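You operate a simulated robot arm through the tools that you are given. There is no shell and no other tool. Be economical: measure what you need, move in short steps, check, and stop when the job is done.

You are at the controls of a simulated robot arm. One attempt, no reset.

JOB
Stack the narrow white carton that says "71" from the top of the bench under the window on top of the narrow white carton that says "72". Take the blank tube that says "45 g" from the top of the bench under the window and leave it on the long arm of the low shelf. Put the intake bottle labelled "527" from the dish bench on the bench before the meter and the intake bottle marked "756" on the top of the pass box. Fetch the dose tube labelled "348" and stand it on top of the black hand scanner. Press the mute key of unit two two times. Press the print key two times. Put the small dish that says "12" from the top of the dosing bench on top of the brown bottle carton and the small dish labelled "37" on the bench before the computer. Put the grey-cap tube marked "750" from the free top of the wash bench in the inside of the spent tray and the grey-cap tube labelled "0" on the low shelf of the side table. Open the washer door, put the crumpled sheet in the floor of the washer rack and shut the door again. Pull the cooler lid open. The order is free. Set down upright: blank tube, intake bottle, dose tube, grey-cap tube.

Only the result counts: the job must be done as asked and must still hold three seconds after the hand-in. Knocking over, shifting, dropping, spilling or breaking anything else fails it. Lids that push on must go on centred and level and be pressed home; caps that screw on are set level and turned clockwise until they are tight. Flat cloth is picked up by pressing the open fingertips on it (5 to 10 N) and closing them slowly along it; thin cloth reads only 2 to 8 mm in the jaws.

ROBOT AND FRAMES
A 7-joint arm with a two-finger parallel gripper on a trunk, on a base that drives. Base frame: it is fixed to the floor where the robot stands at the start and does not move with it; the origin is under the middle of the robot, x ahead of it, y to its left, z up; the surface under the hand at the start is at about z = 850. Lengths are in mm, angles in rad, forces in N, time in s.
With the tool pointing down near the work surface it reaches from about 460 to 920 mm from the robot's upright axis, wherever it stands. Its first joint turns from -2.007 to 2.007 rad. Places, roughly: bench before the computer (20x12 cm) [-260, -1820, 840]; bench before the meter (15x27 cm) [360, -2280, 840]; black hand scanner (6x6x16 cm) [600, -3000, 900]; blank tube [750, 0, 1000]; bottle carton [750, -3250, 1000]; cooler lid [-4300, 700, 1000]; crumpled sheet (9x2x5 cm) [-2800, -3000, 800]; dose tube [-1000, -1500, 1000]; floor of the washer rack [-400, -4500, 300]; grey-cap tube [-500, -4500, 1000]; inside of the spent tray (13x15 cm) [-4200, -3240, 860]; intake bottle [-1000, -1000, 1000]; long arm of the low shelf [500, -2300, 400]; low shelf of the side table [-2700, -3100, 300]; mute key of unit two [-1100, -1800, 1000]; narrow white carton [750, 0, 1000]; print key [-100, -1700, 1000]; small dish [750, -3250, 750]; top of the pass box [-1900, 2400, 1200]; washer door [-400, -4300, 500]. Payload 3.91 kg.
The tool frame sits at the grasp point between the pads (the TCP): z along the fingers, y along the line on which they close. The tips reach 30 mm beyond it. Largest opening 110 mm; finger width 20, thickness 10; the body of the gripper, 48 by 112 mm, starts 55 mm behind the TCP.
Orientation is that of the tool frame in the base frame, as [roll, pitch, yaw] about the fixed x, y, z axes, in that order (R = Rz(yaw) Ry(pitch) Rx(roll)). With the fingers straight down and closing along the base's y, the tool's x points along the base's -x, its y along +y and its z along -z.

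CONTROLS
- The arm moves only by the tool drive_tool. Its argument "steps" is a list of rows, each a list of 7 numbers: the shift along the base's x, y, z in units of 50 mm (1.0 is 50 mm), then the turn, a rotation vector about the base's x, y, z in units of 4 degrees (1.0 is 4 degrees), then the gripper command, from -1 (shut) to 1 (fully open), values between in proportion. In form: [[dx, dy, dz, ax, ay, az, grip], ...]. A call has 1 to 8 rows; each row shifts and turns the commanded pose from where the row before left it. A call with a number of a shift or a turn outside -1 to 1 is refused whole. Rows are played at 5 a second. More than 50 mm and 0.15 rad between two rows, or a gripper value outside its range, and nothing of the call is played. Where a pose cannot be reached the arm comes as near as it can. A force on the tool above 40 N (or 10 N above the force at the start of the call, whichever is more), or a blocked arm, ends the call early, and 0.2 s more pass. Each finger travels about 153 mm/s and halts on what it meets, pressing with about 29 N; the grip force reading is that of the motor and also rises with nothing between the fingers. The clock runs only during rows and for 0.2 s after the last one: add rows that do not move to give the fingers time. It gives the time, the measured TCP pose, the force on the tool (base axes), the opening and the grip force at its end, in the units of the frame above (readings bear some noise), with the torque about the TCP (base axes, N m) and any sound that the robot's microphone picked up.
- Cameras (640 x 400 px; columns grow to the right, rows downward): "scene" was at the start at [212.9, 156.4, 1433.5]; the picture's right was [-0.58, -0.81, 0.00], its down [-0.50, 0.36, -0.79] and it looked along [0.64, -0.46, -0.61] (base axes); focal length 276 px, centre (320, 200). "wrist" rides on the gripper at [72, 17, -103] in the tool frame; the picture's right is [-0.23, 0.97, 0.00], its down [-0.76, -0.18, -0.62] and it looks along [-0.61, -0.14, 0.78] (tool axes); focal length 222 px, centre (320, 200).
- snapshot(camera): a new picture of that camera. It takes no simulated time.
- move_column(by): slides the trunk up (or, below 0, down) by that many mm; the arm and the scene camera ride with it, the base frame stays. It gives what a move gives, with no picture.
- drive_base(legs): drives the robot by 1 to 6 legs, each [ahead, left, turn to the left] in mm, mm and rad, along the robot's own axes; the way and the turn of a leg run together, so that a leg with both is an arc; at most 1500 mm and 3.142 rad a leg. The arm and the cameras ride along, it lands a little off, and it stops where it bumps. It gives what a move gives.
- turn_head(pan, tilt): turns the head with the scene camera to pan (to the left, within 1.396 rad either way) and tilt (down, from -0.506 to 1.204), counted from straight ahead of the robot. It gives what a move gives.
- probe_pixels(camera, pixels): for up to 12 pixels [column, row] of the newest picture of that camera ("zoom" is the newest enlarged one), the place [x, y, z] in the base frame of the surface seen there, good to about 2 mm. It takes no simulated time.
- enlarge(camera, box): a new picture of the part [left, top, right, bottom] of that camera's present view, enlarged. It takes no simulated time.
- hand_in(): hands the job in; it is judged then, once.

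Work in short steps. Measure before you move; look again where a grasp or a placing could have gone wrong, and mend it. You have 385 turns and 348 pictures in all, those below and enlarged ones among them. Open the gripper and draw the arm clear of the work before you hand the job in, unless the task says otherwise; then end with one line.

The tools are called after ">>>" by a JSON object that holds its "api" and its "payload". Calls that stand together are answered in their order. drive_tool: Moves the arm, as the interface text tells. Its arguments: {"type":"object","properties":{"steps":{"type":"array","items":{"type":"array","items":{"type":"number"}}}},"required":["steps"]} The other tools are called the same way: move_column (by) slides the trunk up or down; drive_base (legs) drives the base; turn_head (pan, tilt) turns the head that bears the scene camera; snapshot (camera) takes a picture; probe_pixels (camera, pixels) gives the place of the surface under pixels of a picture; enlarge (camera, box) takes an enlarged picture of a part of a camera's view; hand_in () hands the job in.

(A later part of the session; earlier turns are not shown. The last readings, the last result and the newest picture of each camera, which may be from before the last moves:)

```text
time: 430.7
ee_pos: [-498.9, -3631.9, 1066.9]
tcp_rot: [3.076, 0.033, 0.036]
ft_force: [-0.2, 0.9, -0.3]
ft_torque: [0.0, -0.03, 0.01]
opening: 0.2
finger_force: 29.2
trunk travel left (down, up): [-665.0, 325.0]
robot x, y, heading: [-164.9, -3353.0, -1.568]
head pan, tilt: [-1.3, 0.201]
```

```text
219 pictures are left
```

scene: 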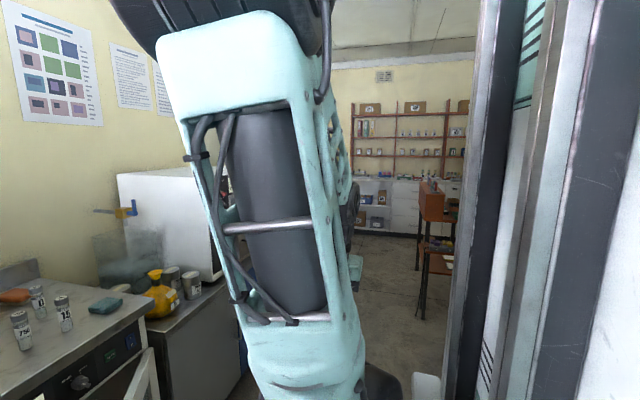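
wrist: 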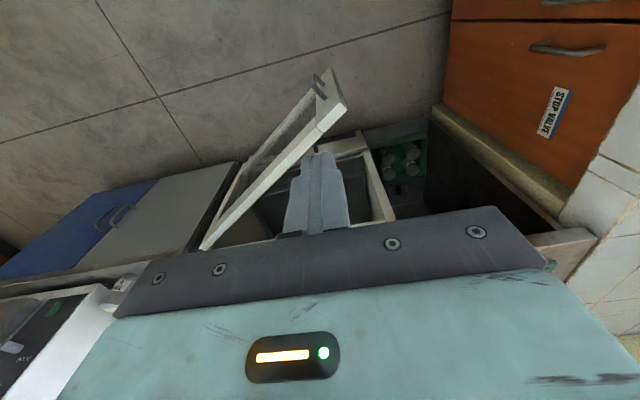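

I try a different escape: go high in front (z≈1300), then out forward from there.

>>> {"api": "drive_tool", "payload": {"steps": [[0, -0.7, 0.7, 0, 0, 1, -1], [0, -0.7, 0.7, 0, 0, 1, -1], [0, -0.7, 0.7, 0, 0, 1, -1], [0, -0.7, 0.7, 0, 0, 1, -1], [0, -0.7, 0.6, 0, 0, 1, -1], [0, -0.7, 0.6, 0, 0, 1, -1], [0, -0.7, 0, 0, 0, 1, -1], [0, -0.7, 0, 0, 0, 1, -1]]}}

>>> {"api": "drive_tool", "payload": {"steps": [[0.3, 0, 0, 0, 0, 1, -1], [0.3, 0, 0, 0, 0, 1, -1], [0.3, 0, 0, 0, 0, 1, -1], [0.3, 0, 0, 0, 0, 1, -1], [0.3, 0, 0, 0, 0, 1, -1], [0.3, 0, 0, 0, 0, 1, -1], [0.3, 0, 0, 0, 0, 1, -1], [0.3, 0, 0, 0, 0, 1, -1]]}}

>>> {"api": "drive_tool", "payload": {"steps": [[0.3, 0, 0, 0, 0, 1, -1], [0.3, 0, 0, 0, 0, 1, -1], [0.3, 0, 0, 0, 0, 1, -1], [0.3, 0, 0, 0, 0, 1, -1], [0.3, 0, 0, 0, 0, 1, -1], [0, 0, 0, 0, 0, 1, -1], [0, 0, 0, 0, 0, 0, -1]]}}

>>> {"api": "turn_head", "payload": {"pan": -0.5, "tilt": 0.0}}

>>> {"api": "snapshot", "payload": {"camera": "scene"}}

```text
time: 432.5
ee_pos: [-519.9, -3808.7, 1242.6]
tcp_rot: [3.075, 0.036, 0.598]
ft_force: [1.0, -0.1, 0.5]
ft_torque: [0.02, 0.01, -0.03]
opening: 0.0
finger_force: 28.9
out of reach, approached as far as the arm can: row 1, 2, 3, 4, 5, 6, 7, 8
trunk travel left (down, up): [-665.0, 325.0]
robot x, y, heading: [-160.8, -3354.3, -1.569]
head pan, tilt: [-1.3, 0.201]
```

```text
time: 434.3
ee_pos: [-422.3, -3838.6, 1234.4]
tcp_rot: [3.072, 0.033, 1.154]
ft_force: [0.7, 0.0, 0.1]
ft_torque: [0.02, 0.0, 0.02]
opening: 0.0
finger_force: 28.8
out of reach, approached as far as the arm can: row 4, 5, 6, 7, 8
trunk travel left (down, up): [-665.0, 325.0]
robot x, y, heading: [-163.7, -3355.2, -1.569]
head pan, tilt: [-1.3, 0.201]
```

```text
time: 435.9
ee_pos: [-355.9, -3862.7, 1230.5]
tcp_rot: [3.074, 0.033, 1.574]
ft_force: [0.1, -0.4, 0.4]
ft_torque: [0.0, 0.01, -0.02]
opening: 0.0
finger_force: 28.9
out of reach, approached as far as the arm can: row 1, 2, 3, 4, 5
trunk travel left (down, up): [-665.0, 325.0]
robot x, y, heading: [-165.0, -3351.0, -1.567]
head pan, tilt: [-1.3, 0.201]
```

```text
time: 437.0
ee_pos: [-355.6, -3862.8, 1230.6]
tcp_rot: [3.076, 0.033, 1.571]
ft_force: [-0.2, -0.2, 0.1]
ft_torque: [0.0, -0.01, -0.02]
opening: 0.0
finger_force: 29.1
trunk travel left (down, up): [-665.0, 325.0]
robot x, y, heading: [-163.6, -3352.8, -1.563]
head pan, tilt: [-0.499, 0.0]
```

```text
218 pictures are left
```

scene: 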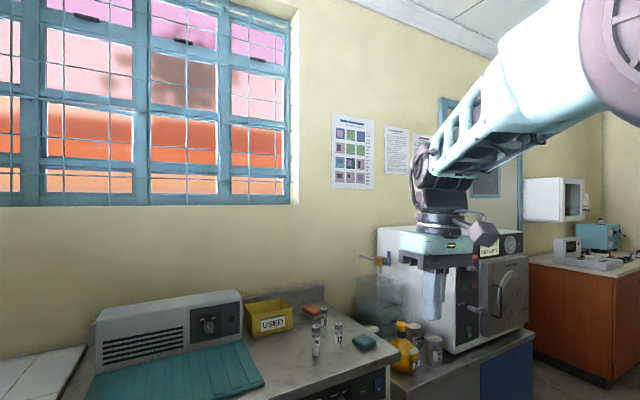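

I test single directions to find which motion is blocked: first +y (back) 40 mm.

>>> {"api": "drive_tool", "payload": {"steps": [[0, 0.8, 0, 0, 0, 0, -1], [0, 0, 0, 0, 0, 0, -1]]}}

>>> {"api": "drive_tool", "payload": {"steps": [[0, 0, 0.8, 0, 0, 0, -1], [0, 0, 0, 0, 0, 0, -1]]}}

>>> {"api": "drive_tool", "payload": {"steps": [[0.8, 0, 0, 0, 0, 0, -1], [0, 0, 0, 0, 0, 0, -1]]}}

>>> {"api": "drive_tool", "payload": {"steps": [[0, 0, 0, -1, 0, 0, -1], [0, 0, 0, -1, 0, 0, -1], [0, 0, 0, 0, 0, 0, -1]]}}

>>> {"api": "drive_tool", "payload": {"steps": [[0, -0.8, 0, 0, 0, 0, -1], [0, 0, 0, 0, 0, 0, -1]]}}

```text
time: 437.6
ee_pos: [-368.7, -3854.7, 1221.0]
tcp_rot: [3.069, 0.034, 1.571]
ft_force: [0.7, 0.1, 1.0]
ft_torque: [0.03, -0.01, 0.03]
opening: 0.0
finger_force: 28.7
out of reach, approached as far as the arm can: row 1
trunk travel left (down, up): [-665.0, 325.0]
robot x, y, heading: [-160.8, -3352.4, -1.571]
head pan, tilt: [-0.499, 0.0]
```

```text
time: 438.2
ee_pos: [-369.4, -3861.2, 1260.0]
tcp_rot: [3.07, 0.032, 1.57]
ft_force: [0.0, 0.7, 0.7]
ft_torque: [0.0, 0.04, 0.04]
opening: 0.1
finger_force: 29.1
out of reach, approached as far as the arm can: row 1
trunk travel left (down, up): [-665.0, 325.0]
robot x, y, heading: [-161.2, -3349.3, -1.566]
head pan, tilt: [-0.499, 0.0]
```

```text
time: 438.8
ee_pos: [-333.3, -3871.5, 1259.9]
tcp_rot: [3.071, 0.033, 1.571]
ft_force: [0.6, -0.3, -0.5]
ft_torque: [0.0, -0.04, -0.01]
opening: 0.1
finger_force: 28.6
out of reach, approached as far as the arm can: row 1
trunk travel left (down, up): [-665.0, 325.0]
robot x, y, heading: [-164.4, -3352.1, -1.57]
head pan, tilt: [-0.499, 0.0]
```

```text
time: 439.6
ee_pos: [-337.1, -3878.0, 1258.8]
tcp_rot: [3.073, 0.171, 1.571]
ft_force: [-0.5, 0.5, -0.3]
ft_torque: [-0.01, 0.0, 0.0]
opening: 0.0
finger_force: 28.8
out of reach, approached as far as the arm can: row 2
trunk travel left (down, up): [-665.0, 325.0]
robot x, y, heading: [-164.8, -3352.5, -1.572]
head pan, tilt: [-0.499, 0.0]
```

```text
time: 440.2
ee_pos: [-336.3, -3917.5, 1259.3]
tcp_rot: [3.077, 0.174, 1.572]
ft_force: [0.9, 1.3, -0.5]
ft_torque: [0.01, -0.02, 0.02]
opening: 0.1
finger_force: 28.9
trunk travel left (down, up): [-665.0, 325.0]
robot x, y, heading: [-163.8, -3354.1, -1.563]
head pan, tilt: [-0.499, 0.0]
```

Forward is free here; backward is the bound. Continue forward at this height, restoring vertical.

>>> {"api": "drive_tool", "payload": {"steps": [[0, -0.8, 0, 0.5, 0, 0, -1], [0, -0.8, 0, 0.5, 0, 0, -1], [0, -0.8, 0, 0.5, 0, 0, -1], [0, -0.8, 0, 0.5, 0, 0, -1], [0, -0.8, 0, 0.4, 0, 0, -1]]}}

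>>> {"api": "drive_tool", "payload": {"steps": [[0, 0, -0.8, 0, 0, 0, -1], [0, 0, -0.8, 0, 0, 0, -1], [0, 0, -0.8, 0, 0, 0, -1]]}}

>>> {"api": "snapshot", "payload": {"camera": "scene"}}

```text
time: 441.4
ee_pos: [-280.9, -3979.1, 1254.4]
tcp_rot: [3.078, 0.008, 1.572]
ft_force: [-0.7, -0.5, -0.4]
ft_torque: [-0.04, -0.02, -0.01]
opening: 0.0
finger_force: 29.2
out of reach, approached as far as the arm can: row 2, 3, 4, 5
trunk travel left (down, up): [-665.0, 325.0]
robot x, y, heading: [-163.9, -3352.5, -1.569]
head pan, tilt: [-0.499, 0.0]
```

```text
time: 442.2
ee_pos: [-275.6, -3959.8, 1139.5]
tcp_rot: [3.077, 0.007, 1.571]
ft_force: [0.1, 0.0, 0.8]
ft_torque: [-0.03, 0.03, -0.02]
opening: 0.0
finger_force: 29.7
out of reach, approached as far as the arm can: row 1, 2, 3
trunk travel left (down, up): [-665.0, 325.0]
robot x, y, heading: [-164.3, -3352.5, -1.567]
head pan, tilt: [-0.499, 0.0]
```

```text
217 pictures are left
```

scene: 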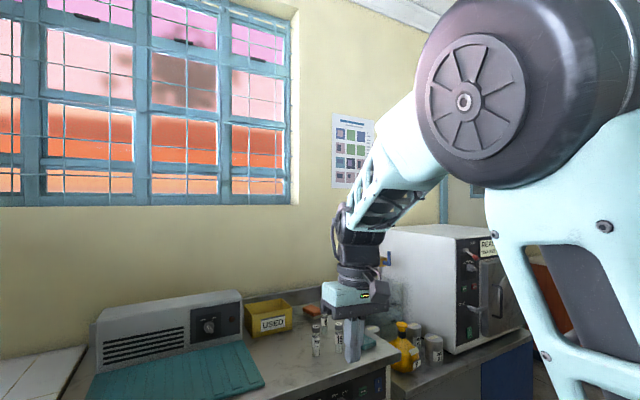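

The elbow wheel now faces the camera as in normal postures. Try forward and down again.

>>> {"api": "drive_tool", "payload": {"steps": [[0.2, -0.7, -0.4, 0, 0, 0, -1], [0.2, -0.7, -0.4, 0, 0, 0, -1], [0.2, -0.7, -0.4, 0, 0, 0, -1], [0.2, -0.7, -0.4, 0, 0, 0, -1]]}}

>>> {"api": "drive_tool", "payload": {"steps": [[0.4, 0, 0, 0, 0, 1, -1], [0.4, 0, 0, 0, 0, 1, -1], [0.4, 0, 0, 0, 0, 1, -1], [0.4, 0, 0, 0, 0, 1, -1], [0.4, 0, 0, 0, 0, 1, -1], [0.4, 0, 0, 0, 0, 1, -1]]}}

```text
time: 443.2
ee_pos: [-217.3, -3966.8, 1118.1]
tcp_rot: [3.078, 0.007, 1.571]
ft_force: [-0.2, 0.7, 0.2]
ft_torque: [0.01, -0.02, 0.01]
opening: 0.0
finger_force: 29.1
out of reach, approached as far as the arm can: row 1, 2, 3, 4
trunk travel left (down, up): [-665.0, 325.0]
robot x, y, heading: [-161.6, -3352.3, -1.572]
head pan, tilt: [-0.499, 0.0]
```

```text
time: 444.6
ee_pos: [-96.8, -3962.9, 1120.3]
tcp_rot: [3.078, 0.006, 1.991]
ft_force: [-0.6, 0.3, -0.4]
ft_torque: [-0.02, -0.01, 0.02]
opening: 0.1
finger_force: 28.9
out of reach, approached as far as the arm can: row 6
trunk travel left (down, up): [-665.0, 325.0]
robot x, y, heading: [-162.5, -3356.4, -1.571]
head pan, tilt: [-0.499, 0.0]
```

Leftward with +yaw is free. Test forward and down here.

>>> {"api": "drive_tool", "payload": {"steps": [[0, -0.8, 0, 0, 0, 0, -1], [0, -0.8, 0, 0, 0, 0, -1], [0, -0.8, 0, 0, 0, 0, -1]]}}

>>> {"api": "drive_tool", "payload": {"steps": [[0.4, 0, 0, 0, 0, 1, -1], [0.4, 0, 0, 0, 0, 1, -1], [0.4, 0, 0, 0, 0, 1, -1], [0.4, 0, 0, 0, 0, 1, -1], [0.4, 0, 0, 0, 0, 1, -1], [0.4, 0, 0, 0, 0, 1, -1], [0.4, 0, 0, 0, 0, 1, -1], [0.4, 0, 0, 0, 0, 1, -1]]}}

>>> {"api": "turn_head", "payload": {"pan": -0.2, "tilt": 0.1}}

>>> {"api": "snapshot", "payload": {"camera": "scene"}}

```text
time: 445.4
ee_pos: [-107.0, -3972.8, 1146.8]
tcp_rot: [3.077, 0.004, 1.992]
ft_force: [-0.4, 0.2, -0.7]
ft_torque: [0.01, -0.01, 0.01]
opening: 0.1
finger_force: 29.6
out of reach, approached as far as the arm can: row 1, 2, 3
trunk travel left (down, up): [-665.0, 325.0]
robot x, y, heading: [-164.6, -3350.7, -1.569]
head pan, tilt: [-0.499, 0.0]
```

```text
time: 447.2
ee_pos: [22.1, -3915.0, 1161.6]
tcp_rot: [3.075, 0.007, 2.549]
ft_force: [0.0, -0.1, 0.4]
ft_torque: [-0.01, -0.04, 0.0]
opening: 0.0
finger_force: 29.0
out of reach, approached as far as the arm can: row 1, 2, 3, 4, 5, 6, 7, 8
trunk travel left (down, up): [-665.0, 325.0]
robot x, y, heading: [-160.4, -3356.1, -1.567]
head pan, tilt: [-0.499, 0.0]
```

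```text
time: 448.0
ee_pos: [23.1, -3916.0, 1160.5]
tcp_rot: [3.075, 0.007, 2.548]
ft_force: [-0.1, -0.6, -0.8]
ft_torque: [0.01, -0.02, 0.01]
opening: 0.0
finger_force: 29.6
trunk travel left (down, up): [-665.0, 325.0]
robot x, y, heading: [-166.8, -3356.6, -1.564]
head pan, tilt: [-0.201, 0.099]
```

```text
216 pictures are left
```

scene: 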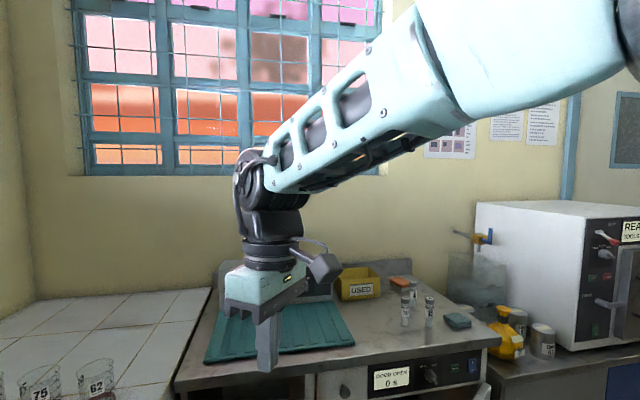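

The upper arm seems frozen upright. I back the base away from the furniture and continue circling to the left side (yaw to π).

>>> {"api": "drive_base", "payload": {"legs": [[-600, 0, 0]]}}

>>> {"api": "drive_tool", "payload": {"steps": [[0.6, 0.5, 0, 0, 0, 1, -1], [0.6, 0.5, 0, 0, 0, 1, -1], [0.6, 0.6, 0, 0, 0, 1, -1], [0.6, 0.7, 0, 0, 0, 1, -1], [0.5, 0.8, 0, 0, 0, 1, -1], [0.5, 0.8, 0, 0, 0, 1, -1], [0.4, 0.9, 0, 0, 0, 1, -1], [0.3, 0.9, 0, 0, 0, 1, -1]]}}

>>> {"api": "drive_tool", "payload": {"steps": [[0.4, 0.8, 0, 0, 0, 0.5, -1], [0.4, 0.8, 0, 0, 0, 0, -1], [0.4, 0.8, 0, 0, 0, 0, -1], [0.9, 0, 0, 0, 0, 0, -1], [0.9, 0, 0, 0, 0, 0, -1]]}}

>>> {"api": "turn_head", "payload": {"pan": 0.8, "tilt": 0.1}}

>>> {"api": "snapshot", "payload": {"camera": "scene"}}

```text
time: 451.4
ee_pos: [19.6, -3309.0, 1161.3]
tcp_rot: [3.076, 0.008, 2.542]
ft_force: [-0.4, -0.5, 0.2]
ft_torque: [0.0, -0.02, 0.0]
opening: 0.0
finger_force: 29.4
trunk travel left (down, up): [-665.0, 325.0]
robot x, y, heading: [-160.0, -2744.0, -1.577]
head pan, tilt: [-0.201, 0.099]
```

```text
time: 453.4
ee_pos: [173.1, -3054.4, 1181.0]
tcp_rot: [3.073, 0.037, 2.996]
ft_force: [-0.2, 0.0, -0.2]
ft_torque: [-0.02, -0.01, 0.0]
opening: 0.0
finger_force: 28.7
out of reach, approached as far as the arm can: row 2, 3, 4, 5, 6, 7, 8
trunk travel left (down, up): [-665.0, 325.0]
robot x, y, heading: [-161.1, -2743.2, -1.577]
head pan, tilt: [-0.201, 0.099]
stopped in row 8: the arm was blocked; the commanded pose is now the measured one
```

```text
time: 454.2
ee_pos: [179.5, -3052.0, 1196.1]
tcp_rot: [3.069, 0.059, 2.83]
ft_force: [0.3, 0.0, 0.0]
ft_torque: [0.01, 0.0, -0.04]
opening: 0.0
finger_force: 28.7
out of reach, approached as far as the arm can: row 1, 2, 3
trunk travel left (down, up): [-665.0, 325.0]
robot x, y, heading: [-163.0, -2744.2, -1.576]
head pan, tilt: [-0.201, 0.099]
stopped in row 3: the arm was blocked; the commanded pose is now the measured one
```

```text
time: 455.5
ee_pos: [179.2, -3053.6, 1195.8]
tcp_rot: [3.068, 0.066, 2.825]
ft_force: [0.4, -0.4, -0.1]
ft_torque: [0.02, 0.0, -0.01]
opening: 0.3
finger_force: 29.2
trunk travel left (down, up): [-665.0, 325.0]
robot x, y, heading: [-160.4, -2743.5, -1.57]
head pan, tilt: [0.799, 0.099]
```

```text
215 pictures are left
```

scene: 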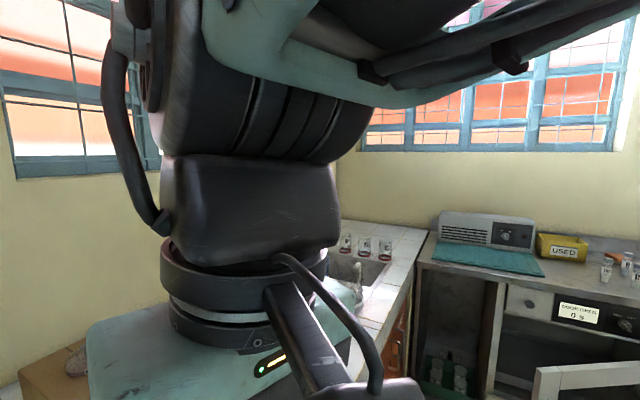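

The left is blocked by the head. I noticed that tilting forward freed forward motion. So: return to the front, tilt forward while extending far, then untilt when extended.

>>> {"api": "drive_tool", "payload": {"steps": [[-0.6, -0.6, 0, 0, 0, -1, -1], [-0.6, -0.6, 0, 0, 0, -1, -1], [-0.8, -0.4, 0, 0, 0, -1, -1], [-0.8, -0.4, 0, 0, 0, -1, -1], [-0.8, -0.3, 0, 0, 0, -1, -1], [-0.8, -0.3, 0, 0, 0, -1, -1], [-0.8, 0, 0, 0, 0, -1, -1], [-0.8, 0, 0, 0, 0, -1, -1]]}}

>>> {"api": "drive_tool", "payload": {"steps": [[-0.3, 0, 0, 0, 0, -1, -1], [-0.3, 0, 0, 0, 0, -1, -1], [0, 0, 0, 0, 0, -1, -1], [0, 0, 0, 0, 0, -1, -1], [0, 0, 0, 0, 0, -1, -1], [0, 0, 0, 0, 0, -1, -1], [0, 0, 0, 0, 0, -1, -1], [0, 0, 0, 0, 0, -1, -1]]}}

>>> {"api": "drive_tool", "payload": {"steps": [[0, -0.6, 0, -1, 0, 0, -1], [0, -0.6, 0, -1, 0, 0, -1], [0, -0.6, 0, -1, 0, 0, -1], [0, -0.6, 0, -1, 0, 0, -1], [0, -0.6, 0, -1, 0, 0, -1], [0, -0.6, 0, -1, 0, 0, -1], [0, -0.6, 0, -1, 0, 0, -1], [0, -0.6, 0, -1, 0, 0, -1]]}}

>>> {"api": "turn_head", "payload": {"pan": -0.4, "tilt": 0.2}}

>>> {"api": "snapshot", "payload": {"camera": "scene"}}

```text
time: 457.3
ee_pos: [-117.7, -3207.1, 1181.5]
tcp_rot: [3.045, 0.045, 2.273]
ft_force: [-0.7, 0.2, -0.1]
ft_torque: [0.02, -0.01, 0.0]
opening: 0.1
finger_force: 28.5
out of reach, approached as far as the arm can: row 8
trunk travel left (down, up): [-665.0, 325.0]
robot x, y, heading: [-163.7, -2744.9, -1.577]
head pan, tilt: [0.799, 0.099]
```

```text
time: 459.1
ee_pos: [-157.9, -3251.2, 1167.7]
tcp_rot: [3.065, 0.063, 1.716]
ft_force: [-0.3, -0.3, 0.4]
ft_torque: [-0.03, -0.02, -0.01]
opening: 0.1
finger_force: 29.4
out of reach, approached as far as the arm can: row 1, 2, 4, 6, 7, 8
trunk travel left (down, up): [-665.0, 325.0]
robot x, y, heading: [-161.2, -2750.4, -1.58]
head pan, tilt: [0.799, 0.099]
```

```text
time: 460.9
ee_pos: [-158.4, -3484.9, 1169.9]
tcp_rot: [-3.123, 0.613, 1.747]
ft_force: [0.0, 0.3, 0.3]
ft_torque: [0.01, -0.01, -0.01]
opening: 0.0
finger_force: 28.8
out of reach, approached as far as the arm can: row 8
trunk travel left (down, up): [-665.0, 325.0]
robot x, y, heading: [-160.2, -2744.5, -1.574]
head pan, tilt: [0.799, 0.099]
```

```text
time: 462.3
ee_pos: [-158.0, -3485.5, 1168.5]
tcp_rot: [-3.124, 0.614, 1.744]
ft_force: [-0.2, 0.2, -0.3]
ft_torque: [0.01, -0.01, -0.03]
opening: 0.0
finger_force: 29.0
trunk travel left (down, up): [-665.0, 325.0]
robot x, y, heading: [-163.8, -2747.5, -1.573]
head pan, tilt: [-0.4, 0.201]
```

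```text
214 pictures are left
```

scene: 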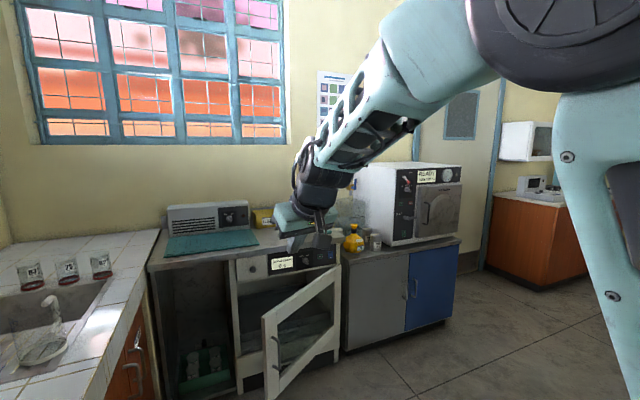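

Extended to 740 with tilt 35°. Continue forward and down, then untilt.

>>> {"api": "drive_tool", "payload": {"steps": [[0, -0.6, -0.6, -0.3, 0, 0, -1], [0, -0.6, -0.6, -0.3, 0, 0, -1], [0, -0.6, -0.6, -0.3, 0, 0, -1], [0, 0, -0.9, 0, 0, 0, -1], [0, 0, -0.9, 0, 0, 0, -1]]}}

>>> {"api": "drive_tool", "payload": {"steps": [[0, 0, -0.5, 1, 0, 0, -1], [0, 0, -0.5, 1, 0, 0, -1], [0, 0, -0.5, 1, 0, 0, -1], [0, 0, 0, 1, 0, 0, -1], [0, 0, 0, 1, 0, 0, -1], [0, 0, 0, 1, 0, 0, -1], [0, 0, 0, 1, 0, 0, -1], [0, 0, 0, 1, 0, 0, -1]]}}

>>> {"api": "snapshot", "payload": {"camera": "scene"}}

```text
time: 463.5
ee_pos: [-156.7, -3433.5, 1069.4]
tcp_rot: [-3.108, 0.674, 1.752]
ft_force: [0.0, 0.4, 0.3]
ft_torque: [-0.03, 0.01, 0.0]
opening: 0.0
finger_force: 28.5
out of reach, approached as far as the arm can: row 1, 2, 3, 4, 5
trunk travel left (down, up): [-665.0, 325.0]
robot x, y, heading: [-162.1, -2748.6, -1.578]
head pan, tilt: [-0.4, 0.201]
```

```text
time: 465.3
ee_pos: [-155.6, -3355.6, 1060.2]
tcp_rot: [3.078, 0.123, 1.711]
ft_force: [0.1, -0.5, -0.9]
ft_torque: [0.02, 0.01, -0.02]
opening: 0.2
finger_force: 28.9
out of reach, approached as far as the arm can: row 1, 2, 3, 4, 5, 6, 7, 8
trunk travel left (down, up): [-665.0, 325.0]
robot x, y, heading: [-164.9, -2746.4, -1.574]
head pan, tilt: [-0.4, 0.201]
```

```text
213 pictures are left
```

scene: 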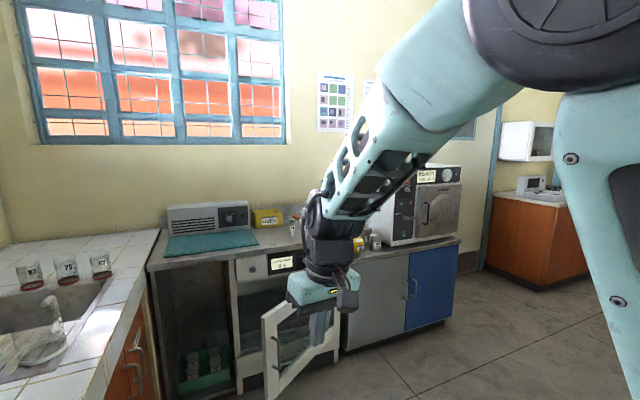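

I now think the wrist flipped (joints 5/7 swapped when the hand was aligned with the forearm), leaving joint 7 at its limit. I'll realign the hand with the forearm (tilt ~55°) and turn it about its own axis against that limit to unwind joint 5.

>>> {"api": "drive_tool", "payload": {"steps": [[0, -0.3, 0.3, -1, 0, 0, -1], [0, -0.3, 0.3, -1, 0, 0, -1], [0, -0.3, 0.3, -1, 0, 0, -1], [0, -0.3, 0.3, -1, 0, 0, -1], [0, -0.3, 0.3, -1, 0, 0, -1], [0, -0.3, 0.3, -1, 0, 0, -1], [0, -0.3, 0.2, -1, 0, 0, -1], [0, -0.3, 0.0, -1, 0, 0, -1]]}}

>>> {"api": "drive_tool", "payload": {"steps": [[0, -0.2, 0, -1, 0, 0, -1], [0, -0.2, 0, -1, 0, 0, -1], [0, -0.2, 0, -1, 0, 0, -1], [0, -0.2, 0, -1, 0, 0, -1]]}}

>>> {"api": "snapshot", "payload": {"camera": "scene"}}

```text
time: 467.1
ee_pos: [-156.3, -3476.2, 1160.3]
tcp_rot: [-3.109, 0.676, 1.751]
ft_force: [-0.1, -0.1, 1.1]
ft_torque: [-0.02, 0.03, -0.02]
opening: 0.2
finger_force: 28.6
trunk travel left (down, up): [-665.0, 325.0]
robot x, y, heading: [-162.5, -2745.6, -1.577]
head pan, tilt: [-0.4, 0.201]
```

```text
time: 468.1
ee_pos: [-154.0, -3506.5, 1161.2]
tcp_rot: [-3.05, 0.908, 1.802]
ft_force: [0.1, -0.7, -0.5]
ft_torque: [0.04, -0.01, 0.01]
opening: 0.0
finger_force: 28.9
out of reach, approached as far as the arm can: row 4
trunk travel left (down, up): [-665.0, 325.0]
robot x, y, heading: [-164.9, -2742.8, -1.578]
head pan, tilt: [-0.4, 0.201]
```

```text
212 pictures are left
```

scene: 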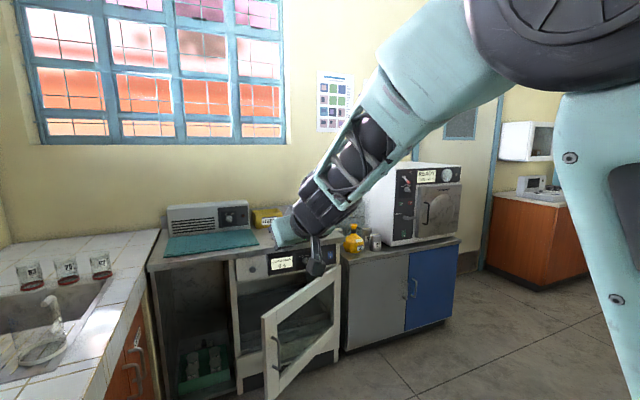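

The hand is aligned with the forearm. Turn it about its own axis (+tool z) in this aligned pose.

>>> {"api": "drive_tool", "payload": {"steps": [[0, 0, 0, 0.09, -0.78, -0.61, -1], [0, 0, 0, 0.09, -0.78, -0.61, -1], [0, 0, 0, 0.09, -0.78, -0.61, -1], [0, 0, 0, 0.09, -0.78, -0.61, -1], [0, 0, 0, 0.09, -0.78, -0.61, -1], [0, 0, 0, 0.09, -0.78, -0.61, -1], [0, 0, 0, 0.09, -0.78, -0.61, -1], [0, 0, 0, 0.09, -0.78, -0.61, -1]]}}

>>> {"api": "drive_tool", "payload": {"steps": [[0, 0, 0, 0.09, -0.78, -0.61, -1], [0, 0, 0, 0.09, -0.78, -0.61, -1], [0, 0, 0, 0.09, -0.78, -0.61, -1], [0, 0, 0, 0.09, -0.78, -0.61, -1], [0, 0, 0, 0.09, -0.78, -0.61, -1], [0, 0, 0, 0.09, -0.78, -0.61, -1], [0, 0, 0, 0.09, -0.78, -0.61, -1], [0, 0, 0, 0.09, -0.78, -0.61, -1]]}}

>>> {"api": "snapshot", "payload": {"camera": "scene"}}

```text
time: 469.9
ee_pos: [-154.0, -3508.3, 1162.5]
tcp_rot: [2.597, 0.81, 0.95]
ft_force: [0.3, 0.1, 0.3]
ft_torque: [-0.02, -0.01, -0.01]
opening: 0.0
finger_force: 28.8
trunk travel left (down, up): [-665.0, 325.0]
robot x, y, heading: [-161.7, -2742.3, -1.58]
head pan, tilt: [-0.4, 0.201]
```

```text
time: 471.7
ee_pos: [-155.4, -3506.8, 1158.6]
tcp_rot: [2.302, 0.443, 0.43]
ft_force: [0.3, 0.2, -0.1]
ft_torque: [0.0, -0.03, -0.03]
opening: 0.2
finger_force: 29.2
trunk travel left (down, up): [-665.0, 325.0]
robot x, y, heading: [-164.0, -2745.3, -1.579]
head pan, tilt: [-0.4, 0.201]
```

```text
211 pictures are left
```

scene: 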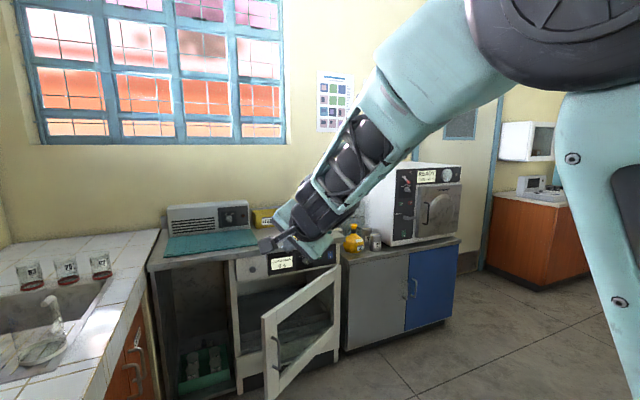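

No limit met yet; forearm unchanged. Continue turning the same way 64° more.

>>> {"api": "drive_tool", "payload": {"steps": [[0, 0, 0, 0.09, -0.78, -0.61, -1], [0, 0, 0, 0.09, -0.78, -0.61, -1], [0, 0, 0, 0.09, -0.78, -0.61, -1], [0, 0, 0, 0.09, -0.78, -0.61, -1], [0, 0, 0, 0.09, -0.78, -0.61, -1], [0, 0, 0, 0.09, -0.78, -0.61, -1], [0, 0, 0, 0.09, -0.78, -0.61, -1], [0, 0, 0, 0.09, -0.78, -0.61, -1]]}}

>>> {"api": "drive_tool", "payload": {"steps": [[0, 0, 0, 0.09, -0.78, -0.61, -1], [0, 0, 0, 0.09, -0.78, -0.61, -1], [0, 0, 0, 0.09, -0.78, -0.61, -1], [0, 0, 0, 0.09, -0.78, -0.61, -1], [0, 0, 0, 0.09, -0.78, -0.61, -1], [0, 0, 0, 0.09, -0.78, -0.61, -1], [0, 0, 0, 0.09, -0.78, -0.61, -1], [0, 0, 0, 0.09, -0.78, -0.61, -1]]}}

>>> {"api": "snapshot", "payload": {"camera": "scene"}}

```text
time: 473.5
ee_pos: [-149.4, -3493.4, 1138.7]
tcp_rot: [2.239, 0.008, 0.069]
ft_force: [0.7, 0.1, -0.3]
ft_torque: [0.0, -0.03, 0.0]
opening: 0.0
finger_force: 28.8
out of reach, approached as far as the arm can: row 1, 2, 4, 5, 6, 7, 8
trunk travel left (down, up): [-665.0, 325.0]
robot x, y, heading: [-163.0, -2743.4, -1.574]
head pan, tilt: [-0.4, 0.201]
```

```text
time: 475.3
ee_pos: [-155.9, -3478.7, 1130.7]
tcp_rot: [2.317, -0.359, -0.264]
ft_force: [-0.5, 0.0, -0.5]
ft_torque: [-0.01, 0.04, 0.03]
opening: 0.0
finger_force: 28.6
out of reach, approached as far as the arm can: row 2, 4, 6, 7, 8
trunk travel left (down, up): [-665.0, 325.0]
robot x, y, heading: [-166.4, -2742.7, -1.577]
head pan, tilt: [-0.4, 0.201]
```

```text
210 pictures are left
```

scene: 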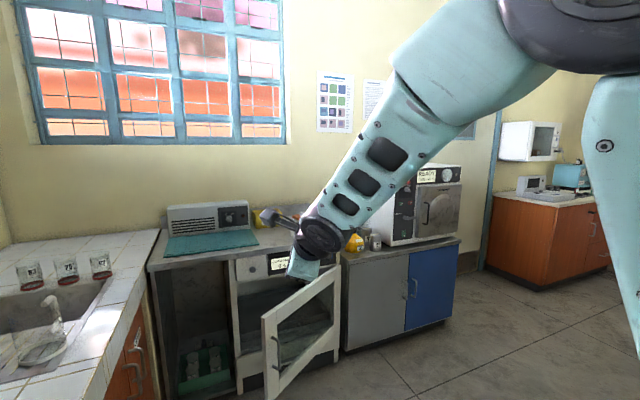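

The forearm has turned over: posture looks like the normal one now, rolled 120°. Untilt to vertical, then test reach.

>>> {"api": "drive_tool", "payload": {"steps": [[0, 0, 0, 1, 0, 0, -1], [0, 0, 0, 1, 0, 0, -1], [0, 0, 0, 1, 0, 0, -1], [0, 0, 0, 1, 0, 0, -1], [0, 0, 0, 1, 0, 0, -1], [0, 0, 0, 1, 0, 0, -1], [0, 0, 0, 1, 0, 0, -1], [0, 0, 0, 1, 0, 0, -1]]}}

>>> {"api": "drive_tool", "payload": {"steps": [[0, 0, 0, 1, 0, 0, -1], [0, 0, 0, 1, 0, 0, -1], [0, 0, 0, 1, 0, 0, -1], [0, 0, 0, 1, 0, 0, -1], [0, 0, 0, 0.6, 0, 0, -1]]}}

>>> {"api": "drive_tool", "payload": {"steps": [[0, 0, -0.5, 0, 0, 0, -1], [0, -0.5, 0, 0, 0, 0, -1], [0, -0.5, 0, 0, 0, 0, -1]]}}

>>> {"api": "snapshot", "payload": {"camera": "scene"}}

```text
time: 477.1
ee_pos: [-166.1, -3447.9, 1144.0]
tcp_rot: [2.773, -0.176, -0.439]
ft_force: [-0.5, 0.3, 0.7]
ft_torque: [-0.02, 0.01, -0.03]
opening: 0.0
finger_force: 28.6
out of reach, approached as far as the arm can: row 1, 2, 5, 6, 7, 8
trunk travel left (down, up): [-665.0, 325.0]
robot x, y, heading: [-167.2, -2747.3, -1.583]
head pan, tilt: [-0.4, 0.201]
```

```text
time: 478.3
ee_pos: [-168.1, -3394.5, 1160.6]
tcp_rot: [3.063, -0.034, -0.469]
ft_force: [-0.6, 0.4, 0.2]
ft_torque: [-0.01, 0.02, -0.02]
opening: 0.2
finger_force: 29.0
out of reach, approached as far as the arm can: row 1, 2, 3, 4, 5
trunk travel left (down, up): [-665.0, 325.0]
robot x, y, heading: [-164.8, -2746.8, -1.573]
head pan, tilt: [-0.4, 0.201]
```

```text
time: 479.1
ee_pos: [-167.7, -3391.2, 1144.0]
tcp_rot: [3.062, -0.035, -0.471]
ft_force: [0.2, 0.3, -0.3]
ft_torque: [-0.01, -0.02, 0.02]
opening: 0.1
finger_force: 29.2
out of reach, approached as far as the arm can: row 1, 2, 3
trunk travel left (down, up): [-665.0, 325.0]
robot x, y, heading: [-163.7, -2744.3, -1.571]
head pan, tilt: [-0.4, 0.201]
```

```text
209 pictures are left
```

scene: 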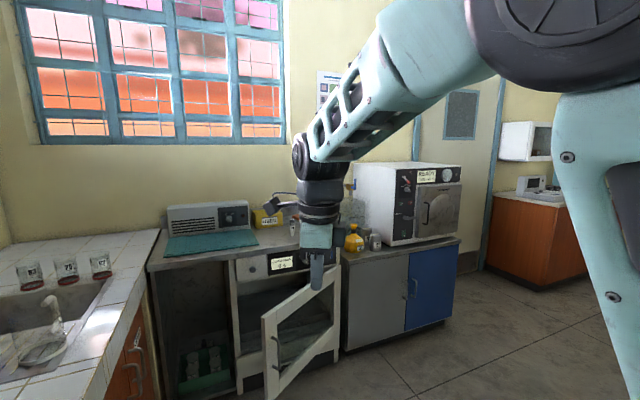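

Elbow still frozen above the shoulder; joint 1 is probably wound to its left limit with joint 3 counter-wound. The swing to the left may have unwound half; so I try extending out toward the left-front (45°).

>>> {"api": "drive_tool", "payload": {"steps": [[0.8, 0.1, 0, 0, 0, 0.5, -1], [0.8, 0.2, 0, 0, 0, 0.5, -1], [0.8, 0.3, 0, 0, 0, 0.5, -1], [0.8, 0.5, 0, 0, 0, 0.5, -1], [0.8, 0.6, 0, 0, 0, 0.5, -1], [0.6, 0.6, 0, 0, 0, 0.5, -1]]}}

>>> {"api": "drive_tool", "payload": {"steps": [[0.6, -0.6, -0.2, 0, 0, 0, -1], [0.6, -0.6, -0.2, 0, 0, 0, -1], [0.6, -0.6, -0.2, 0, 0, 0, -1], [0.6, -0.6, -0.2, 0, 0, 0, -1]]}}

>>> {"api": "snapshot", "payload": {"camera": "scene"}}

```text
time: 480.5
ee_pos: [63.3, -3275.5, 1140.5]
tcp_rot: [3.064, -0.035, -0.261]
ft_force: [-0.5, 0.6, -1.0]
ft_torque: [0.02, 0.0, 0.02]
opening: 0.1
finger_force: 29.2
trunk travel left (down, up): [-665.0, 325.0]
robot x, y, heading: [-163.7, -2745.9, -1.576]
head pan, tilt: [-0.4, 0.201]
```

```text
time: 481.5
ee_pos: [68.0, -3287.5, 1145.2]
tcp_rot: [3.062, -0.035, -0.262]
ft_force: [0.3, 0.2, -0.7]
ft_torque: [0.02, 0.02, -0.03]
opening: 0.0
finger_force: 29.0
out of reach, approached as far as the arm can: row 1, 2, 3, 4
trunk travel left (down, up): [-665.0, 325.0]
robot x, y, heading: [-163.4, -2748.5, -1.574]
head pan, tilt: [-0.4, 0.201]
```

```text
208 pictures are left
```

scene: 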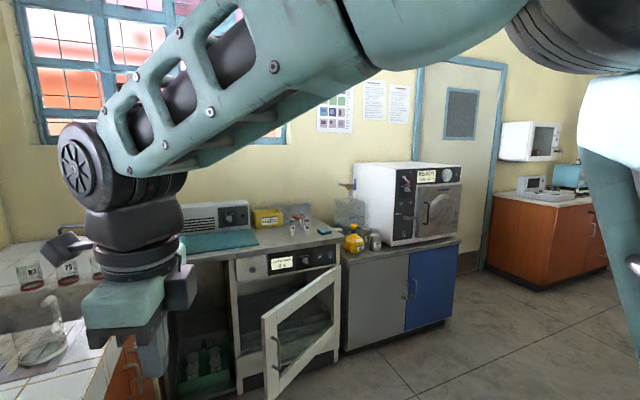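

Left-front is blocked too; perhaps joint 1 is wound to the right instead. I circle to the right-back (no yaw change needed) and try to extend there.

>>> {"api": "drive_tool", "payload": {"steps": [[-0.85, -0.4, 0, 0, 0, 0, -1], [-0.9, -0.35, 0, 0, 0, 0, -1], [-0.95, -0.25, 0, 0, 0, 0, -1], [-0.98, -0.1, 0, 0, 0, 0, -1], [-0.98, 0, 0, 0, 0, 0, -1], [-0.98, 0.1, 0, 0, 0, 0, -1], [-0.95, 0.25, 0, 0, 0, 0, -1], [-0.9, 0.4, 0, 0, 0, 0, -1]]}}

>>> {"api": "drive_tool", "payload": {"steps": [[-0.8, 0.5, 0, 0, 0, 0, -1], [-0.7, 0.65, 0, 0, 0, 0, -1], [-0.6, 0.75, 0, 0, 0, 0, -1], [-0.45, 0.85, 0, 0, 0, 0, -1], [-0.3, 0.92, 0, 0, 0, 0, -1], [-0.15, 0.95, 0, 0, 0, 0, -1], [0, 0.98, 0, 0, 0, 0, -1], [0.15, 0.95, 0, 0, 0, 0, -1]]}}

>>> {"api": "drive_tool", "payload": {"steps": [[-0.6, 0.3, -0.1, 0, 0, 0, -1], [-0.6, 0.3, -0.1, 0, 0, 0, -1], [-0.6, 0.3, -0.1, 0, 0, 0, -1], [-0.6, 0.3, -0.1, 0, 0, 0, -1]]}}

>>> {"api": "turn_head", "payload": {"pan": -1.3, "tilt": 0.1}}

>>> {"api": "snapshot", "payload": {"camera": "scene"}}

```text
time: 483.3
ee_pos: [-307.8, -3301.3, 1148.2]
tcp_rot: [3.063, -0.032, -0.258]
ft_force: [0.6, -0.5, -0.6]
ft_torque: [-0.02, 0.04, -0.04]
opening: 0.0
finger_force: 29.2
trunk travel left (down, up): [-665.0, 325.0]
robot x, y, heading: [-163.2, -2742.9, -1.582]
head pan, tilt: [-0.4, 0.201]
```

```text
time: 485.1
ee_pos: [-482.0, -3029.6, 1077.4]
tcp_rot: [3.063, -0.036, -0.26]
ft_force: [0.6, -0.4, 0.0]
ft_torque: [0.0, -0.02, -0.02]
opening: 0.2
finger_force: 29.4
out of reach, approached as far as the arm can: row 5, 6, 7, 8
trunk travel left (down, up): [-665.0, 325.0]
robot x, y, heading: [-163.4, -2746.7, -1.575]
head pan, tilt: [-0.4, 0.201]
```

```text
time: 486.1
ee_pos: [-602.0, -2970.4, 1057.6]
tcp_rot: [3.064, -0.033, -0.261]
ft_force: [-0.1, -0.3, 0.3]
ft_torque: [0.01, 0.06, -0.03]
opening: 0.1
finger_force: 29.1
trunk travel left (down, up): [-665.0, 325.0]
robot x, y, heading: [-163.6, -2745.4, -1.574]
head pan, tilt: [-0.4, 0.201]
```

```text
time: 487.3
ee_pos: [-602.0, -2970.7, 1057.4]
tcp_rot: [3.063, -0.036, -0.262]
ft_force: [-0.1, -0.1, -0.2]
ft_torque: [-0.04, 0.01, -0.01]
opening: 0.0
finger_force: 28.6
trunk travel left (down, up): [-665.0, 325.0]
robot x, y, heading: [-163.8, -2740.9, -1.571]
head pan, tilt: [-1.3, 0.099]
```

```text
207 pictures are left
```

scene: 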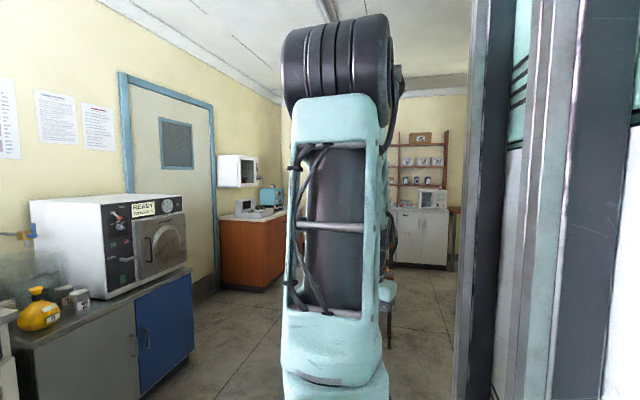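

It extends freely to the right: joint 1 is wound right. Extend further there, then swing to the front at large radius.

>>> {"api": "drive_tool", "payload": {"steps": [[-0.9, 0.1, -0.1, 0, 0, 0, -1], [-0.9, 0.1, -0.1, 0, 0, 0, -1], [-0.9, 0, -0.1, 0, 0, 0, -1], [-0.9, 0, -0.1, 0, 0, 0, -1]]}}

>>> {"api": "drive_tool", "payload": {"steps": [[0.1, -0.9, 0, 0, 0, 0.5, -1], [0.15, -0.9, 0, 0, 0, 0.5, -1], [0.2, -0.9, 0, 0, 0, 0.5, -1], [0.3, -0.9, 0, 0, 0, 0.5, -1], [0.4, -0.85, 0, 0, 0, 0.6, -1], [0.5, -0.8, 0, 0, 0, 0.7, -1], [0.6, -0.75, 0, 0, 0, 0.7, -1], [0.6, -0.7, 0, 0, 0, 0.7, -1]]}}

>>> {"api": "snapshot", "payload": {"camera": "scene"}}

```text
time: 488.3
ee_pos: [-780.5, -2959.8, 1035.1]
tcp_rot: [3.064, -0.032, -0.26]
ft_force: [0.8, 0.2, -0.2]
ft_torque: [0.01, 0.03, -0.04]
opening: 0.1
finger_force: 28.8
trunk travel left (down, up): [-665.0, 325.0]
robot x, y, heading: [-160.4, -2745.7, -1.573]
head pan, tilt: [-1.3, 0.099]
```

```text
time: 490.1
ee_pos: [-638.4, -3292.8, 1036.9]
tcp_rot: [3.062, -0.035, 0.067]
ft_force: [-0.2, 0.3, -0.4]
ft_torque: [-0.03, -0.03, -0.03]
opening: 0.1
finger_force: 28.7
trunk travel left (down, up): [-665.0, 325.0]
robot x, y, heading: [-165.2, -2744.4, -1.579]
head pan, tilt: [-1.3, 0.099]
```

```text
206 pictures are left
```

scene: 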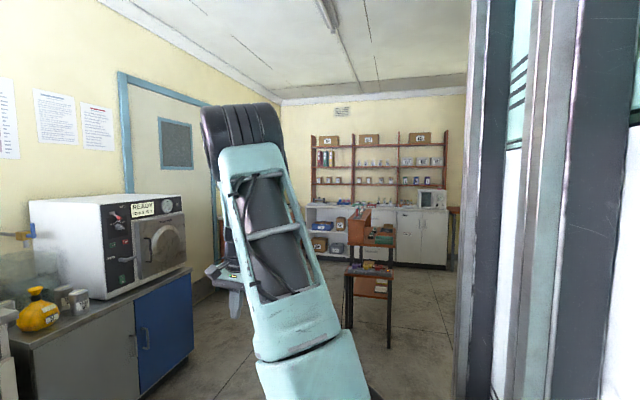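

Free now. Continue swinging to the front.

>>> {"api": "drive_tool", "payload": {"steps": [[0.65, -0.65, 0, 0, 0, 0.8, -1], [0.7, -0.6, 0, 0, 0, 0.8, -1], [0.75, -0.55, 0, 0, 0, 0.8, -1], [0.8, -0.5, 0, 0, 0, 0.8, -1], [0.85, -0.4, 0, 0, 0, 0.8, -1], [0.9, -0.3, 0, 0, 0, 0.8, -1], [0.95, -0.2, 0, 0, 0, 0.8, -1], [0.95, -0.1, 0, 0, 0, 0.8, -1]]}}

>>> {"api": "drive_tool", "payload": {"steps": [[0.8, 0, 0, 0, 0, 1, -1], [0.8, 0, 0, 0, 0, 1, -1], [0, 0, -0.5, 0, 0, 1, -1], [0, 0, -0.5, 0, 0, 1, -1], [0, 0, -0.5, 0, 0, 1, -1], [0, 0, 0, 0, 0, 1, -1], [0, 0, 0, 0, 0, 1, -1], [0, 0, 0, 0, 0, 1, -1]]}}

>>> {"api": "turn_head", "payload": {"pan": -0.4, "tilt": 0.3}}

>>> {"api": "snapshot", "payload": {"camera": "scene"}}

```text
time: 491.9
ee_pos: [-311.4, -3461.8, 1037.7]
tcp_rot: [3.063, -0.035, 0.514]
ft_force: [-0.9, -0.3, -0.1]
ft_torque: [0.03, 0.03, 0.02]
opening: 0.1
finger_force: 29.0
trunk travel left (down, up): [-665.0, 325.0]
robot x, y, heading: [-163.6, -2743.7, -1.576]
head pan, tilt: [-1.3, 0.099]
```

```text
time: 493.7
ee_pos: [-229.8, -3460.1, 963.0]
tcp_rot: [3.063, -0.034, 1.073]
ft_force: [0.2, -0.3, 0.0]
ft_torque: [-0.04, 0.01, -0.01]
opening: 0.0
finger_force: 29.1
trunk travel left (down, up): [-665.0, 325.0]
robot x, y, heading: [-161.3, -2744.2, -1.579]
head pan, tilt: [-1.3, 0.099]
```

```text
time: 494.9
ee_pos: [-230.1, -3458.9, 962.8]
tcp_rot: [3.062, -0.035, 1.072]
ft_force: [0.1, 0.6, -0.4]
ft_torque: [0.0, 0.02, 0.0]
opening: 0.0
finger_force: 28.7
trunk travel left (down, up): [-665.0, 325.0]
robot x, y, heading: [-163.7, -2747.5, -1.578]
head pan, tilt: [-0.4, 0.3]
```

```text
205 pictures are left
```

scene: 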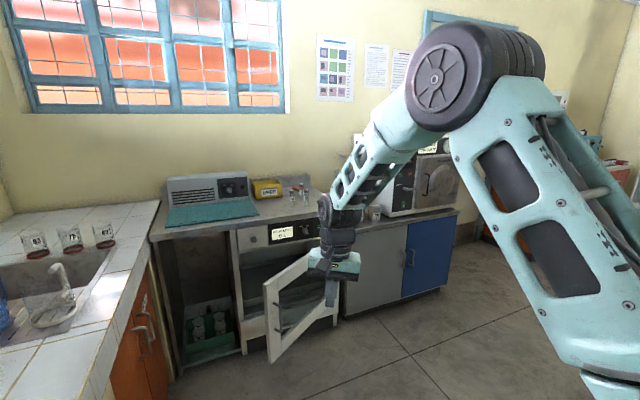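

The arm is back to normal. Fix the yaw/roll, and drive up to the door again for hooking from above.

>>> {"api": "drive_tool", "payload": {"steps": [[0, 0, 0, 0, 0.4, 0.9, -1], [0, 0, 0, 0, 0.4, 0.9, -1], [0, 0, 0, 0, 0.42, 0.9, -1], [0, 0, 0, 0, 0, 1, -1], [0, 0, 0, 0, 0, 1, -1], [0, 0, 0, 0, 0, 1, -1], [0, 0, 0, 0, 0, 1, -1], [0, 0, 0, 0, 0, 0.4, -1]]}}

>>> {"api": "drive_base", "payload": {"legs": [[0, 0, 0.006], [600, 0, 0]]}}

>>> {"api": "move_column", "payload": {"by": -150}}

>>> {"api": "drive_tool", "payload": {"steps": [[-0.2, -0.5, 0, 0, 0, 0, -1], [-0.2, -0.5, 0, 0, 0, 0, -1], [0, 0, 0, 0, 0, 0, -1]]}}

>>> {"api": "snapshot", "payload": {"camera": "wrist"}}

```text
time: 496.7
ee_pos: [-231.6, -3459.0, 962.2]
tcp_rot: [-3.141, -0.001, 1.568]
ft_force: [0.2, -0.1, 1.1]
ft_torque: [0.0, 0.0, -0.03]
opening: 0.1
finger_force: 28.8
trunk travel left (down, up): [-665.0, 325.0]
robot x, y, heading: [-160.6, -2743.3, -1.572]
head pan, tilt: [-0.4, 0.3]
```

```text
time: 500.4
ee_pos: [-233.2, -4061.7, 961.8]
tcp_rot: [-3.14, 0.0, 1.565]
ft_force: [0.3, 0.0, -0.1]
ft_torque: [0.04, 0.03, -0.03]
opening: 0.0
finger_force: 29.4
trunk travel left (down, up): [-665.0, 325.0]
robot x, y, heading: [-163.2, -3344.6, -1.575]
head pan, tilt: [-0.4, 0.3]
```

```text
time: 502.1
ee_pos: [-233.9, -4061.5, 812.3]
tcp_rot: [3.141, 0.0, 1.565]
ft_force: [-0.1, 0.2, -0.2]
ft_torque: [0.01, 0.0, 0.01]
opening: 0.1
finger_force: 28.6
trunk travel left (down, up): [-515.0, 475.0]
robot x, y, heading: [-163.3, -3346.8, -1.575]
head pan, tilt: [-0.4, 0.3]
```

```text
time: 502.9
ee_pos: [-253.3, -4110.7, 812.4]
tcp_rot: [3.14, 0.001, 1.565]
ft_force: [0.6, -0.2, 0.1]
ft_torque: [0.01, 0.0, -0.01]
opening: 0.1
finger_force: 28.8
trunk travel left (down, up): [-515.0, 475.0]
robot x, y, heading: [-164.6, -3344.2, -1.581]
head pan, tilt: [-0.4, 0.3]
```

```text
204 pictures are left
```

wrist: 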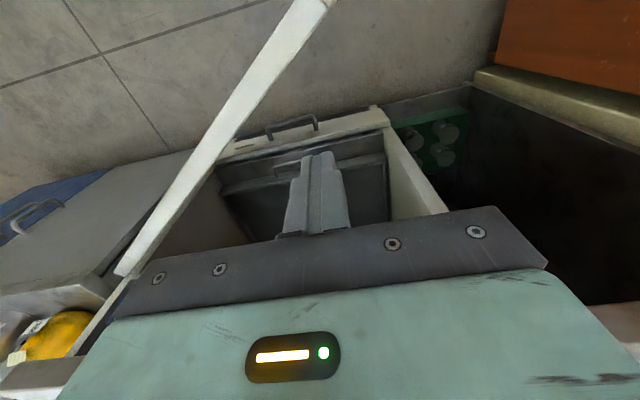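

Fingers are on the inner side. Lower to 655 and pull +y gently.

>>> {"api": "drive_tool", "payload": {"steps": [[0, 0, -0.9, 0, 0, 0, -1], [0, 0, -0.9, 0, 0, 0, -1], [0, 0, -0.9, 0, 0, 0, -1], [0, 0, -0.44, 0, 0, 0, -1], [0, 0, 0, 0, 0, 0, -1]]}}

>>> {"api": "drive_tool", "payload": {"steps": [[0, 0.3, 0, 0, 0, 0, -1], [-0.05, 0.3, 0, 0, 0, 0, -1], [-0.1, 0.3, 0, 0, 0, 0, -1], [-0.1, 0.3, 0, 0, 0, 0, -1], [-0.15, 0.3, 0, 0, 0, 0, -1], [-0.15, 0.3, 0, 0, 0, 0, -1]]}}

>>> {"api": "snapshot", "payload": {"camera": "scene"}}

```text
time: 504.1
ee_pos: [-254.0, -4110.7, 656.2]
tcp_rot: [-3.141, 0.0, 1.565]
ft_force: [0.2, -0.3, -0.5]
ft_torque: [-0.05, -0.01, 0.01]
opening: 0.2
finger_force: 29.6
trunk travel left (down, up): [-515.0, 475.0]
robot x, y, heading: [-166.9, -3348.1, -1.576]
head pan, tilt: [-0.4, 0.3]
```

```text
time: 505.6
ee_pos: [-281.7, -4022.5, 653.8]
tcp_rot: [-3.142, 0.0, 1.566]
ft_force: [-0.1, -0.1, 0.5]
ft_torque: [-0.01, 0.01, 0.02]
opening: 0.0
finger_force: 29.0
trunk travel left (down, up): [-515.0, 475.0]
robot x, y, heading: [-167.7, -3348.6, -1.575]
head pan, tilt: [-0.4, 0.3]
```

```text
203 pictures are left
```

scene: 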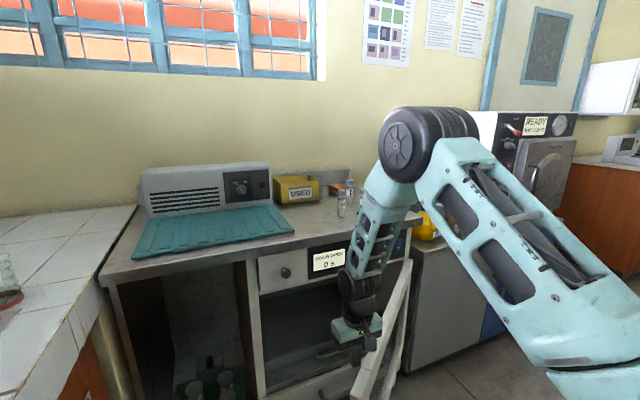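

The door follows freely. Continue along the arc.

>>> {"api": "drive_tool", "payload": {"steps": [[-0.42, 0.54, 0, 0, 0, 0, -1], [-0.64, 0.68, 0, 0, 0, 0, -1], [-0.72, 0.62, 0, 0, 0, 0, -1], [-0.76, 0.56, 0, 0, 0, 0, -1], [-0.82, 0.48, 0, 0, 0, 0, -1], [-0.88, 0.38, 0, 0, 0, 0, -1], [-0.88, 0.3, 0, 0, 0, 0, -1], [-0.94, 0.2, 0, 0, 0, 0, -1]]}}

>>> {"api": "snapshot", "payload": {"camera": "scene"}}

```text
time: 507.4
ee_pos: [-582.8, -3833.6, 657.9]
tcp_rot: [3.141, -0.001, 1.567]
ft_force: [0.5, 0.4, 0.5]
ft_torque: [0.07, 0.02, 0.02]
opening: 0.0
finger_force: 29.4
trunk travel left (down, up): [-515.0, 475.0]
robot x, y, heading: [-161.9, -3343.6, -1.576]
head pan, tilt: [-0.4, 0.3]
```

```text
202 pictures are left
```

scene: 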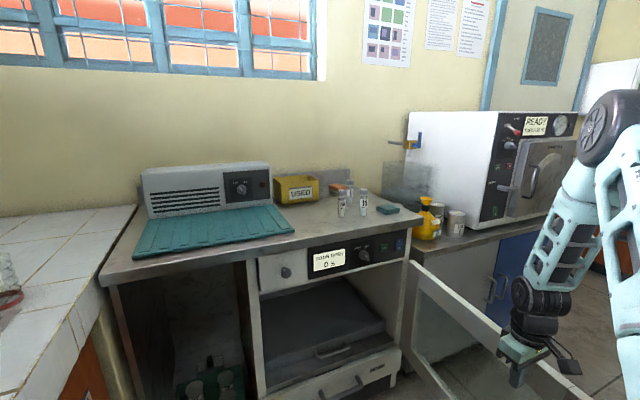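

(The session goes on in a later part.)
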